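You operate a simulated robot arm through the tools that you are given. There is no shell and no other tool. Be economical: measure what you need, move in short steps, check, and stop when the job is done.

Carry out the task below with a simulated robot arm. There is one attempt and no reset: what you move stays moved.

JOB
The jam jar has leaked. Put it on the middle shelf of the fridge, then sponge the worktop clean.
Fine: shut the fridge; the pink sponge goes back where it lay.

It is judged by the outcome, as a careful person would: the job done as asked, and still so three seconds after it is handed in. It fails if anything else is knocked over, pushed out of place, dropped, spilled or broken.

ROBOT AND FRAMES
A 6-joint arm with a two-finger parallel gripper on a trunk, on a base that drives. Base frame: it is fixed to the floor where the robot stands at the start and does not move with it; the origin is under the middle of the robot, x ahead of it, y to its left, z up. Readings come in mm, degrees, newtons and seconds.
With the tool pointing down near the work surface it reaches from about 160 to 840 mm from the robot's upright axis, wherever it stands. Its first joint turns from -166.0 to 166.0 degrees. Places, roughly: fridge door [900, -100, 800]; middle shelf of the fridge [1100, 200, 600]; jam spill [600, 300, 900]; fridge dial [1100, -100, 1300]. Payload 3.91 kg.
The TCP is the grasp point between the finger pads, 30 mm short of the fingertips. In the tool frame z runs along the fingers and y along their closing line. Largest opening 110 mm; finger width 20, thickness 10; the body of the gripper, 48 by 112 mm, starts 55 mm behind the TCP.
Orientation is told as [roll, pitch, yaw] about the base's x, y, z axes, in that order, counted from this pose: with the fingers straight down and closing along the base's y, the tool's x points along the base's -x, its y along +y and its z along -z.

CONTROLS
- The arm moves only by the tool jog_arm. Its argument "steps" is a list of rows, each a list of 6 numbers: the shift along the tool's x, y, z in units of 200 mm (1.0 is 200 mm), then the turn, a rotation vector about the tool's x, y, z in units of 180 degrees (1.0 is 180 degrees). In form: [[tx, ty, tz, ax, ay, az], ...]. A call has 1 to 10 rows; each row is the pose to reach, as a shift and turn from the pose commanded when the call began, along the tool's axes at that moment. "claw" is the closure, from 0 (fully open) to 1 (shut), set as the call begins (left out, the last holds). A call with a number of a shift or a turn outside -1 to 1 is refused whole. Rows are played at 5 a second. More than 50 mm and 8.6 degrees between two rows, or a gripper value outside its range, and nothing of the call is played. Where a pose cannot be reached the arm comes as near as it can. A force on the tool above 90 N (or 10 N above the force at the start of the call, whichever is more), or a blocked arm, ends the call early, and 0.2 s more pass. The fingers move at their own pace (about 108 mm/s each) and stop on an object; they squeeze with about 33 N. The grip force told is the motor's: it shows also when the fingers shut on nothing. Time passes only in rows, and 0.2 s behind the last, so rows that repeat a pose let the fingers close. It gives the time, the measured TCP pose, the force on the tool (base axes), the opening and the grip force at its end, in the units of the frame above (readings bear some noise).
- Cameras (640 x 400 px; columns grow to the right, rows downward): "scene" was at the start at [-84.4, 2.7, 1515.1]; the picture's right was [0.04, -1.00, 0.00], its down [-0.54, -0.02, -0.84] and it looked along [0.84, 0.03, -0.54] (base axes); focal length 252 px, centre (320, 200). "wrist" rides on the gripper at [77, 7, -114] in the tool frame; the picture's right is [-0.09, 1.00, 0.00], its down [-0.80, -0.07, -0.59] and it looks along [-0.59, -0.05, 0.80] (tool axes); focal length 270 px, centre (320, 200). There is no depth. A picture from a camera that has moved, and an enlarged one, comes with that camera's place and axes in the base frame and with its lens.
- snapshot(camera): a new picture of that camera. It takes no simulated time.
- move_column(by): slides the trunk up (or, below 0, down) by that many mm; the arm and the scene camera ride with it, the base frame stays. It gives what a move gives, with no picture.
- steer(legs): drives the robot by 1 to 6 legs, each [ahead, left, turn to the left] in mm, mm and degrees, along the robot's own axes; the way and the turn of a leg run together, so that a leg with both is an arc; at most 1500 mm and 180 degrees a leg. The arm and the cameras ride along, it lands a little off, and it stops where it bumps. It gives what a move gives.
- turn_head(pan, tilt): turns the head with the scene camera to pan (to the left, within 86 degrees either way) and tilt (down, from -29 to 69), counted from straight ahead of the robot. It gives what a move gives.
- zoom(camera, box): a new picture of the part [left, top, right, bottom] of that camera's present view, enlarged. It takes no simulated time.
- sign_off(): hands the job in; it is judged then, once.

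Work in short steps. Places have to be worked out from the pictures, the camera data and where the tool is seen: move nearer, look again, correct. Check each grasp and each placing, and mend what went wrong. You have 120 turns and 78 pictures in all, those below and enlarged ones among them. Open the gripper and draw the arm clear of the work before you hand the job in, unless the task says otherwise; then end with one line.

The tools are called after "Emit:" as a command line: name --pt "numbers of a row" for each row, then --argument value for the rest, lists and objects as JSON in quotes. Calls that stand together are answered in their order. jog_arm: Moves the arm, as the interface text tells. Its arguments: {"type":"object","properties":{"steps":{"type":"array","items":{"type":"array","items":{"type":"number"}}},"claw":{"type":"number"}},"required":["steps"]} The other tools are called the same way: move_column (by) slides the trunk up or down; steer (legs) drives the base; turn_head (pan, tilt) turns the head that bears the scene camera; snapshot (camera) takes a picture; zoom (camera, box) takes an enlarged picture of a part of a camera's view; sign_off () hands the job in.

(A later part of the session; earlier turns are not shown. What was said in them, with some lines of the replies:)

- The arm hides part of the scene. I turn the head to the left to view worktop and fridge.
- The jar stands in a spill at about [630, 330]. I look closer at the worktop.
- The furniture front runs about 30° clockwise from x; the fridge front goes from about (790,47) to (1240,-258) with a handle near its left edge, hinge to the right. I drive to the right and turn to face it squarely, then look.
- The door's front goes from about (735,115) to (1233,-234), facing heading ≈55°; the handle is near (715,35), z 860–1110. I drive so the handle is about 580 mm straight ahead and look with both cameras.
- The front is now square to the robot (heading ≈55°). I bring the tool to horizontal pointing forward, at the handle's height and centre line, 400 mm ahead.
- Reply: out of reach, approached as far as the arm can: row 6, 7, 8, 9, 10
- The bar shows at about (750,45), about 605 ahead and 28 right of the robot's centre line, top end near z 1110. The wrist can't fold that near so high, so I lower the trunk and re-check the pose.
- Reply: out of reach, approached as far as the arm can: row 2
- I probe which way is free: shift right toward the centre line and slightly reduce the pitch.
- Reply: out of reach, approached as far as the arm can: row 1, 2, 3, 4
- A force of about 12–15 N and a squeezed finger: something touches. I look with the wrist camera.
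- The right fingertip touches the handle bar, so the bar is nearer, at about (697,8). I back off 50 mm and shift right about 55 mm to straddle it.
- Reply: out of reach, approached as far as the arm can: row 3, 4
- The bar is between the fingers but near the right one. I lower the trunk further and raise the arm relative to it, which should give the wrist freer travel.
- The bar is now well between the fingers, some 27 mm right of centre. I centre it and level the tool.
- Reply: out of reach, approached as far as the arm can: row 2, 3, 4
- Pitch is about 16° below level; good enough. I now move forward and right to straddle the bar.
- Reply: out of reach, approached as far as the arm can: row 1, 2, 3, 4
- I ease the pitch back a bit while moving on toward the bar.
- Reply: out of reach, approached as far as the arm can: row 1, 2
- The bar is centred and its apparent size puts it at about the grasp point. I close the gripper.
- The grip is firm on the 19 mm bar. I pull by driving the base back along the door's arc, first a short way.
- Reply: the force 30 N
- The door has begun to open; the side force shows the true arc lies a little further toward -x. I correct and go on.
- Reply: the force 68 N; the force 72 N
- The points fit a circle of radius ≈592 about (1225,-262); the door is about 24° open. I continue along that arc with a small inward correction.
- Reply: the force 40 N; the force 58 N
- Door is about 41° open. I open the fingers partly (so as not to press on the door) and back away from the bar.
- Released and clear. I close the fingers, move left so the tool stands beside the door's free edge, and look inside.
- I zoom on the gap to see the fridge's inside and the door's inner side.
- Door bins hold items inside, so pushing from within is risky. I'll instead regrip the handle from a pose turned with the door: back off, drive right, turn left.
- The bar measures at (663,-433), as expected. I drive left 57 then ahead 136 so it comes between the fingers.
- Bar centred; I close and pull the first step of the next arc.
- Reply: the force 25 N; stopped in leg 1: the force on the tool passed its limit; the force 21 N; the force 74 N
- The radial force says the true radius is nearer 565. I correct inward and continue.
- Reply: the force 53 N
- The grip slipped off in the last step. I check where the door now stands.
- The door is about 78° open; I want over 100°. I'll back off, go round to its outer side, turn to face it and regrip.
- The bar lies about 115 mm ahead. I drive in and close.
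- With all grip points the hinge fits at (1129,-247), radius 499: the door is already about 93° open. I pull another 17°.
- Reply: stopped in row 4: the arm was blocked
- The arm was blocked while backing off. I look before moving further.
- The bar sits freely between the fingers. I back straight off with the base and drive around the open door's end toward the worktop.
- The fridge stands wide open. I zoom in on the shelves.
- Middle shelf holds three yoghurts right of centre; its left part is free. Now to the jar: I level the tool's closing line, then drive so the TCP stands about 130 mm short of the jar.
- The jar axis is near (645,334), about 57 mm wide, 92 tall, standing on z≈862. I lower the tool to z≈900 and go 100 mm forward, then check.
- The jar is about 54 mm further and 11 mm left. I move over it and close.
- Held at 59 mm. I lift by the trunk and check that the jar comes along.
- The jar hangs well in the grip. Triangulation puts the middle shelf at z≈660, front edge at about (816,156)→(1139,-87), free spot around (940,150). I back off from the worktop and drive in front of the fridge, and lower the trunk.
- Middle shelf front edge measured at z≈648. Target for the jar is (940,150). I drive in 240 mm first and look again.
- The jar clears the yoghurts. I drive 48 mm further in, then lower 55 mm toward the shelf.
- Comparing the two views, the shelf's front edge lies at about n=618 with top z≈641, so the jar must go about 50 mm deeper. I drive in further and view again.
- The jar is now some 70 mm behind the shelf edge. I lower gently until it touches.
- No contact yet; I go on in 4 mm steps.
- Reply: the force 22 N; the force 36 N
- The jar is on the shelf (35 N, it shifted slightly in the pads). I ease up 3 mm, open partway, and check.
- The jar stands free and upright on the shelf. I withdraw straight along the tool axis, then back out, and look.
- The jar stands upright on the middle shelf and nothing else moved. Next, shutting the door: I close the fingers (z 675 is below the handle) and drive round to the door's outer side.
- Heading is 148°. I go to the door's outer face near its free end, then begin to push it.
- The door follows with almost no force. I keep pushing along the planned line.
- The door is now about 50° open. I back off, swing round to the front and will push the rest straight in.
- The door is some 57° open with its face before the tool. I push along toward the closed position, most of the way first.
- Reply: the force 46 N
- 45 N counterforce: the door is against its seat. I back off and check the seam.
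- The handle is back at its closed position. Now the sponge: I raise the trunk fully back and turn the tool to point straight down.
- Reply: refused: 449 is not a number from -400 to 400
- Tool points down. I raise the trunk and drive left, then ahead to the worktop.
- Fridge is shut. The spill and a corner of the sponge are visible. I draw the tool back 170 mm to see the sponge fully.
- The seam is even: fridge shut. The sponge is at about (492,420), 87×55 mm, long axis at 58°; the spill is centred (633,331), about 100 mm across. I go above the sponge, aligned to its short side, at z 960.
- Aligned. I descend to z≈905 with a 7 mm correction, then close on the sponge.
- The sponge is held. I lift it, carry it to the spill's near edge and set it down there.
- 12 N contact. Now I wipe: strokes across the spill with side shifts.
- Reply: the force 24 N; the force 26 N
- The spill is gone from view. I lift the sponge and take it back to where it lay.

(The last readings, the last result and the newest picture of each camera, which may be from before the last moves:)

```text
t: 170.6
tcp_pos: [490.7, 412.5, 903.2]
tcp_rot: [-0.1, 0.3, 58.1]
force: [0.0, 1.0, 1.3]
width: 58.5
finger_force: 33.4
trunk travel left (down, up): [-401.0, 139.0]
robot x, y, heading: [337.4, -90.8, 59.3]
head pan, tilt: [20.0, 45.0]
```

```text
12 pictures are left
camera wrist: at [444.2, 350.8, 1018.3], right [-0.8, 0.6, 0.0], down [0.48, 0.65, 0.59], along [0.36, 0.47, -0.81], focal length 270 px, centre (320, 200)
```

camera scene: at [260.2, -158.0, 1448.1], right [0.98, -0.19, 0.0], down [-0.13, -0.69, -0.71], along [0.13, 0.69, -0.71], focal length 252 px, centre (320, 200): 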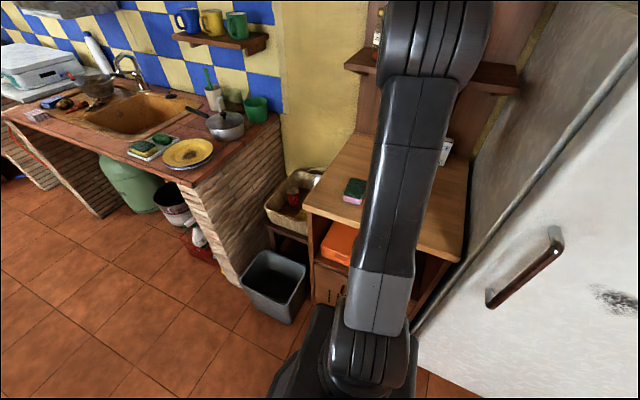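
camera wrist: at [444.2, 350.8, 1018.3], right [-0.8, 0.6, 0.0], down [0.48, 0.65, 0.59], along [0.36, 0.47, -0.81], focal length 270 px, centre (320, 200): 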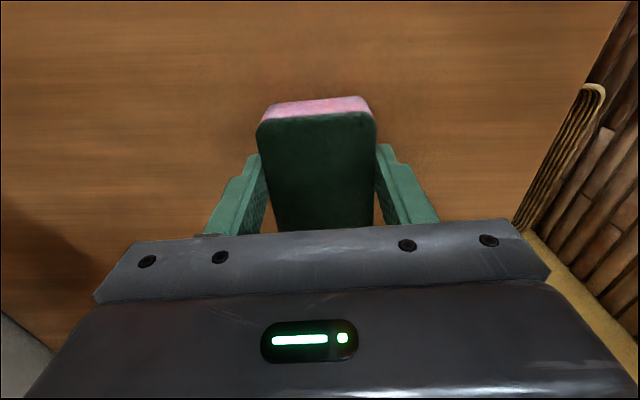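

The sponge is back at its place, just touching. I settle it 1.5 mm, release, and rise clear.

Emit:
jog_arm --pt "0 0 0.007 0 0 0" --pt "0 0 0.007 0 0 0"

Emit:
jog_arm --pt "0 0 0 0 0 0" --pt "0 0 0 0 0 0" --pt "0 0 0 0 0 0" --pt "0 0 -0.15 0 0 0" --pt "0 0 -0.35 0 0 0" --pt "0 0 -0.55 0 0 0" --pt "0.2 0 -0.7 0 0 0" --pt "0.4 0 -0.85 0 0 0" --claw 0

Emit:
snapshot --camera "wrist"

```text
t: 171.2
tcp_pos: [491.4, 414.5, 903.1]
tcp_rot: [-0.1, 0.3, 58.0]
force: [2.8, 0.2, 11.9]
width: 58.6
finger_force: 32.4
trunk travel left (down, up): [-401.0, 139.0]
robot x, y, heading: [336.2, -91.9, 59.3]
head pan, tilt: [20.0, 45.0]
```

```text
t: 173.0
tcp_pos: [443.7, 346.8, 1075.0]
tcp_rot: [-0.1, 0.3, 58.1]
force: [0.3, -0.2, 0.0]
width: 110.1
finger_force: 0.1
trunk travel left (down, up): [-401.0, 139.0]
robot x, y, heading: [336.9, -90.3, 59.4]
head pan, tilt: [20.0, 45.0]
```

```text
11 pictures are left
camera wrist: at [396.9, 285.2, 1189.6], right [-0.8, 0.6, 0.0], down [0.48, 0.65, 0.59], along [0.36, 0.47, -0.81], focal length 270 px, centre (320, 200)
```

wrist: 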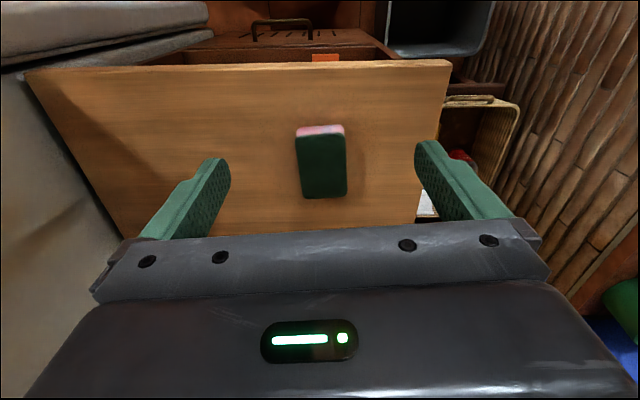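

Worktop looks clean and the sponge lies as before. I back the robot away and take a last look at all.

Emit:
zoom --camera "wrist" --box '[20, 50, 460, 240]'

Emit:
steer --legs '[[-500, 0, 0]]'

Emit:
turn_head --pan -20 --tilt 30

Emit:
snapshot --camera "scene"

```text
1.45 times, centred on (240, 145) of wrist
camera zoom: at [396.9, 285.2, 1189.6], right [-0.8, 0.6, 0.0], down [0.48, 0.65, 0.59], along [0.36, 0.47, -0.81], focal length 393 px, centre (436, 280)
```

zoom: 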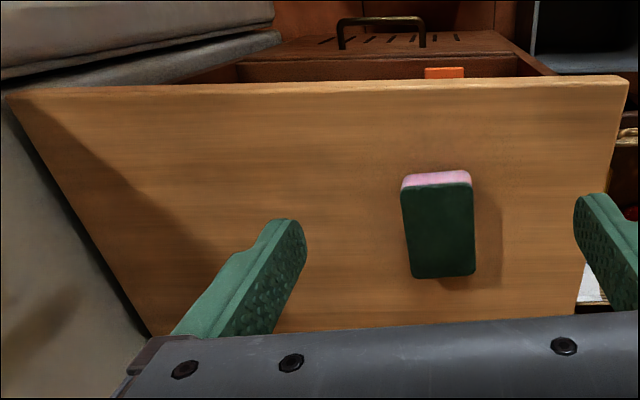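

```text
t: 175.9
tcp_pos: [189.9, -76.8, 1074.3]
tcp_rot: [0.0, 0.3, 58.4]
force: [0.0, -0.3, 0.4]
width: 110.2
finger_force: 0.0
trunk travel left (down, up): [-401.0, 139.0]
robot x, y, heading: [82.7, -516.0, 59.5]
head pan, tilt: [20.0, 45.0]
```

```text
t: 177.0
tcp_pos: [189.6, -77.0, 1075.2]
tcp_rot: [-0.1, 0.4, 58.4]
force: [-0.6, 0.0, -1.0]
width: 109.8
finger_force: 0.0
trunk travel left (down, up): [-401.0, 139.0]
robot x, y, heading: [81.9, -521.4, 59.7]
head pan, tilt: [-20.0, 30.0]
```

```text
9 pictures are left
camera scene: at [64.7, -606.3, 1470.7], right [0.64, -0.77, 0.0], down [-0.38, -0.32, -0.87], along [0.67, 0.55, -0.5], focal length 252 px, centre (320, 200)
```

scene: 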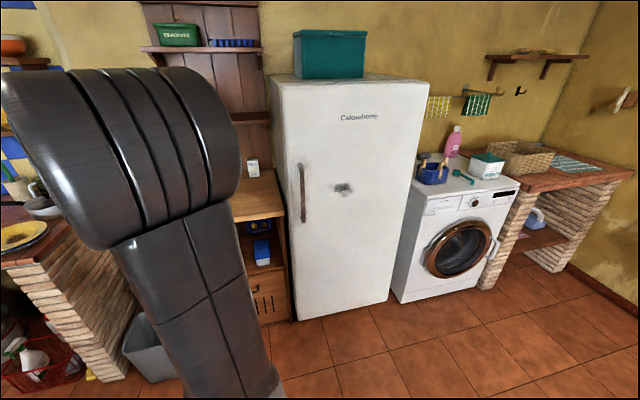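

Everything looks right; one zoom on the fridge's seam to be sure it is shut.

Emit:
zoom --camera "scene" --box '[230, 60, 440, 330]'

```text
1.48 times, centred on (335, 195) of scene
camera zoom: at [64.7, -606.3, 1470.7], right [0.64, -0.77, 0.0], down [-0.38, -0.32, -0.87], along [0.67, 0.55, -0.5], focal length 373 px, centre (298, 207)
```

zoom: 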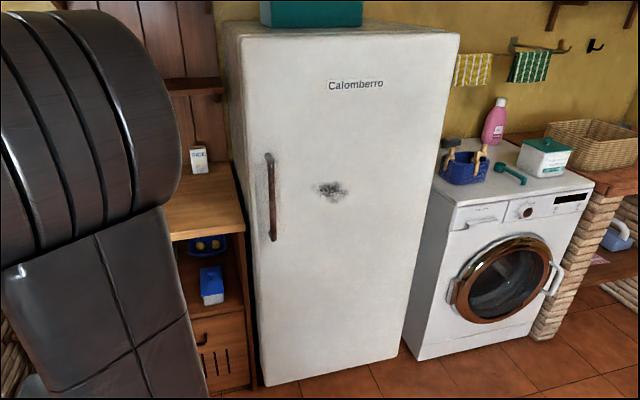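

The door sits flush, the worktop is clean, the sponge is back and the arm is clear. I hand in.

Emit:
sign_off

```text
The job is handed in.
```

The jam jar is on the middle shelf, the fridge is shut, the worktop is wiped clean, and the pink sponge is back where it lay.
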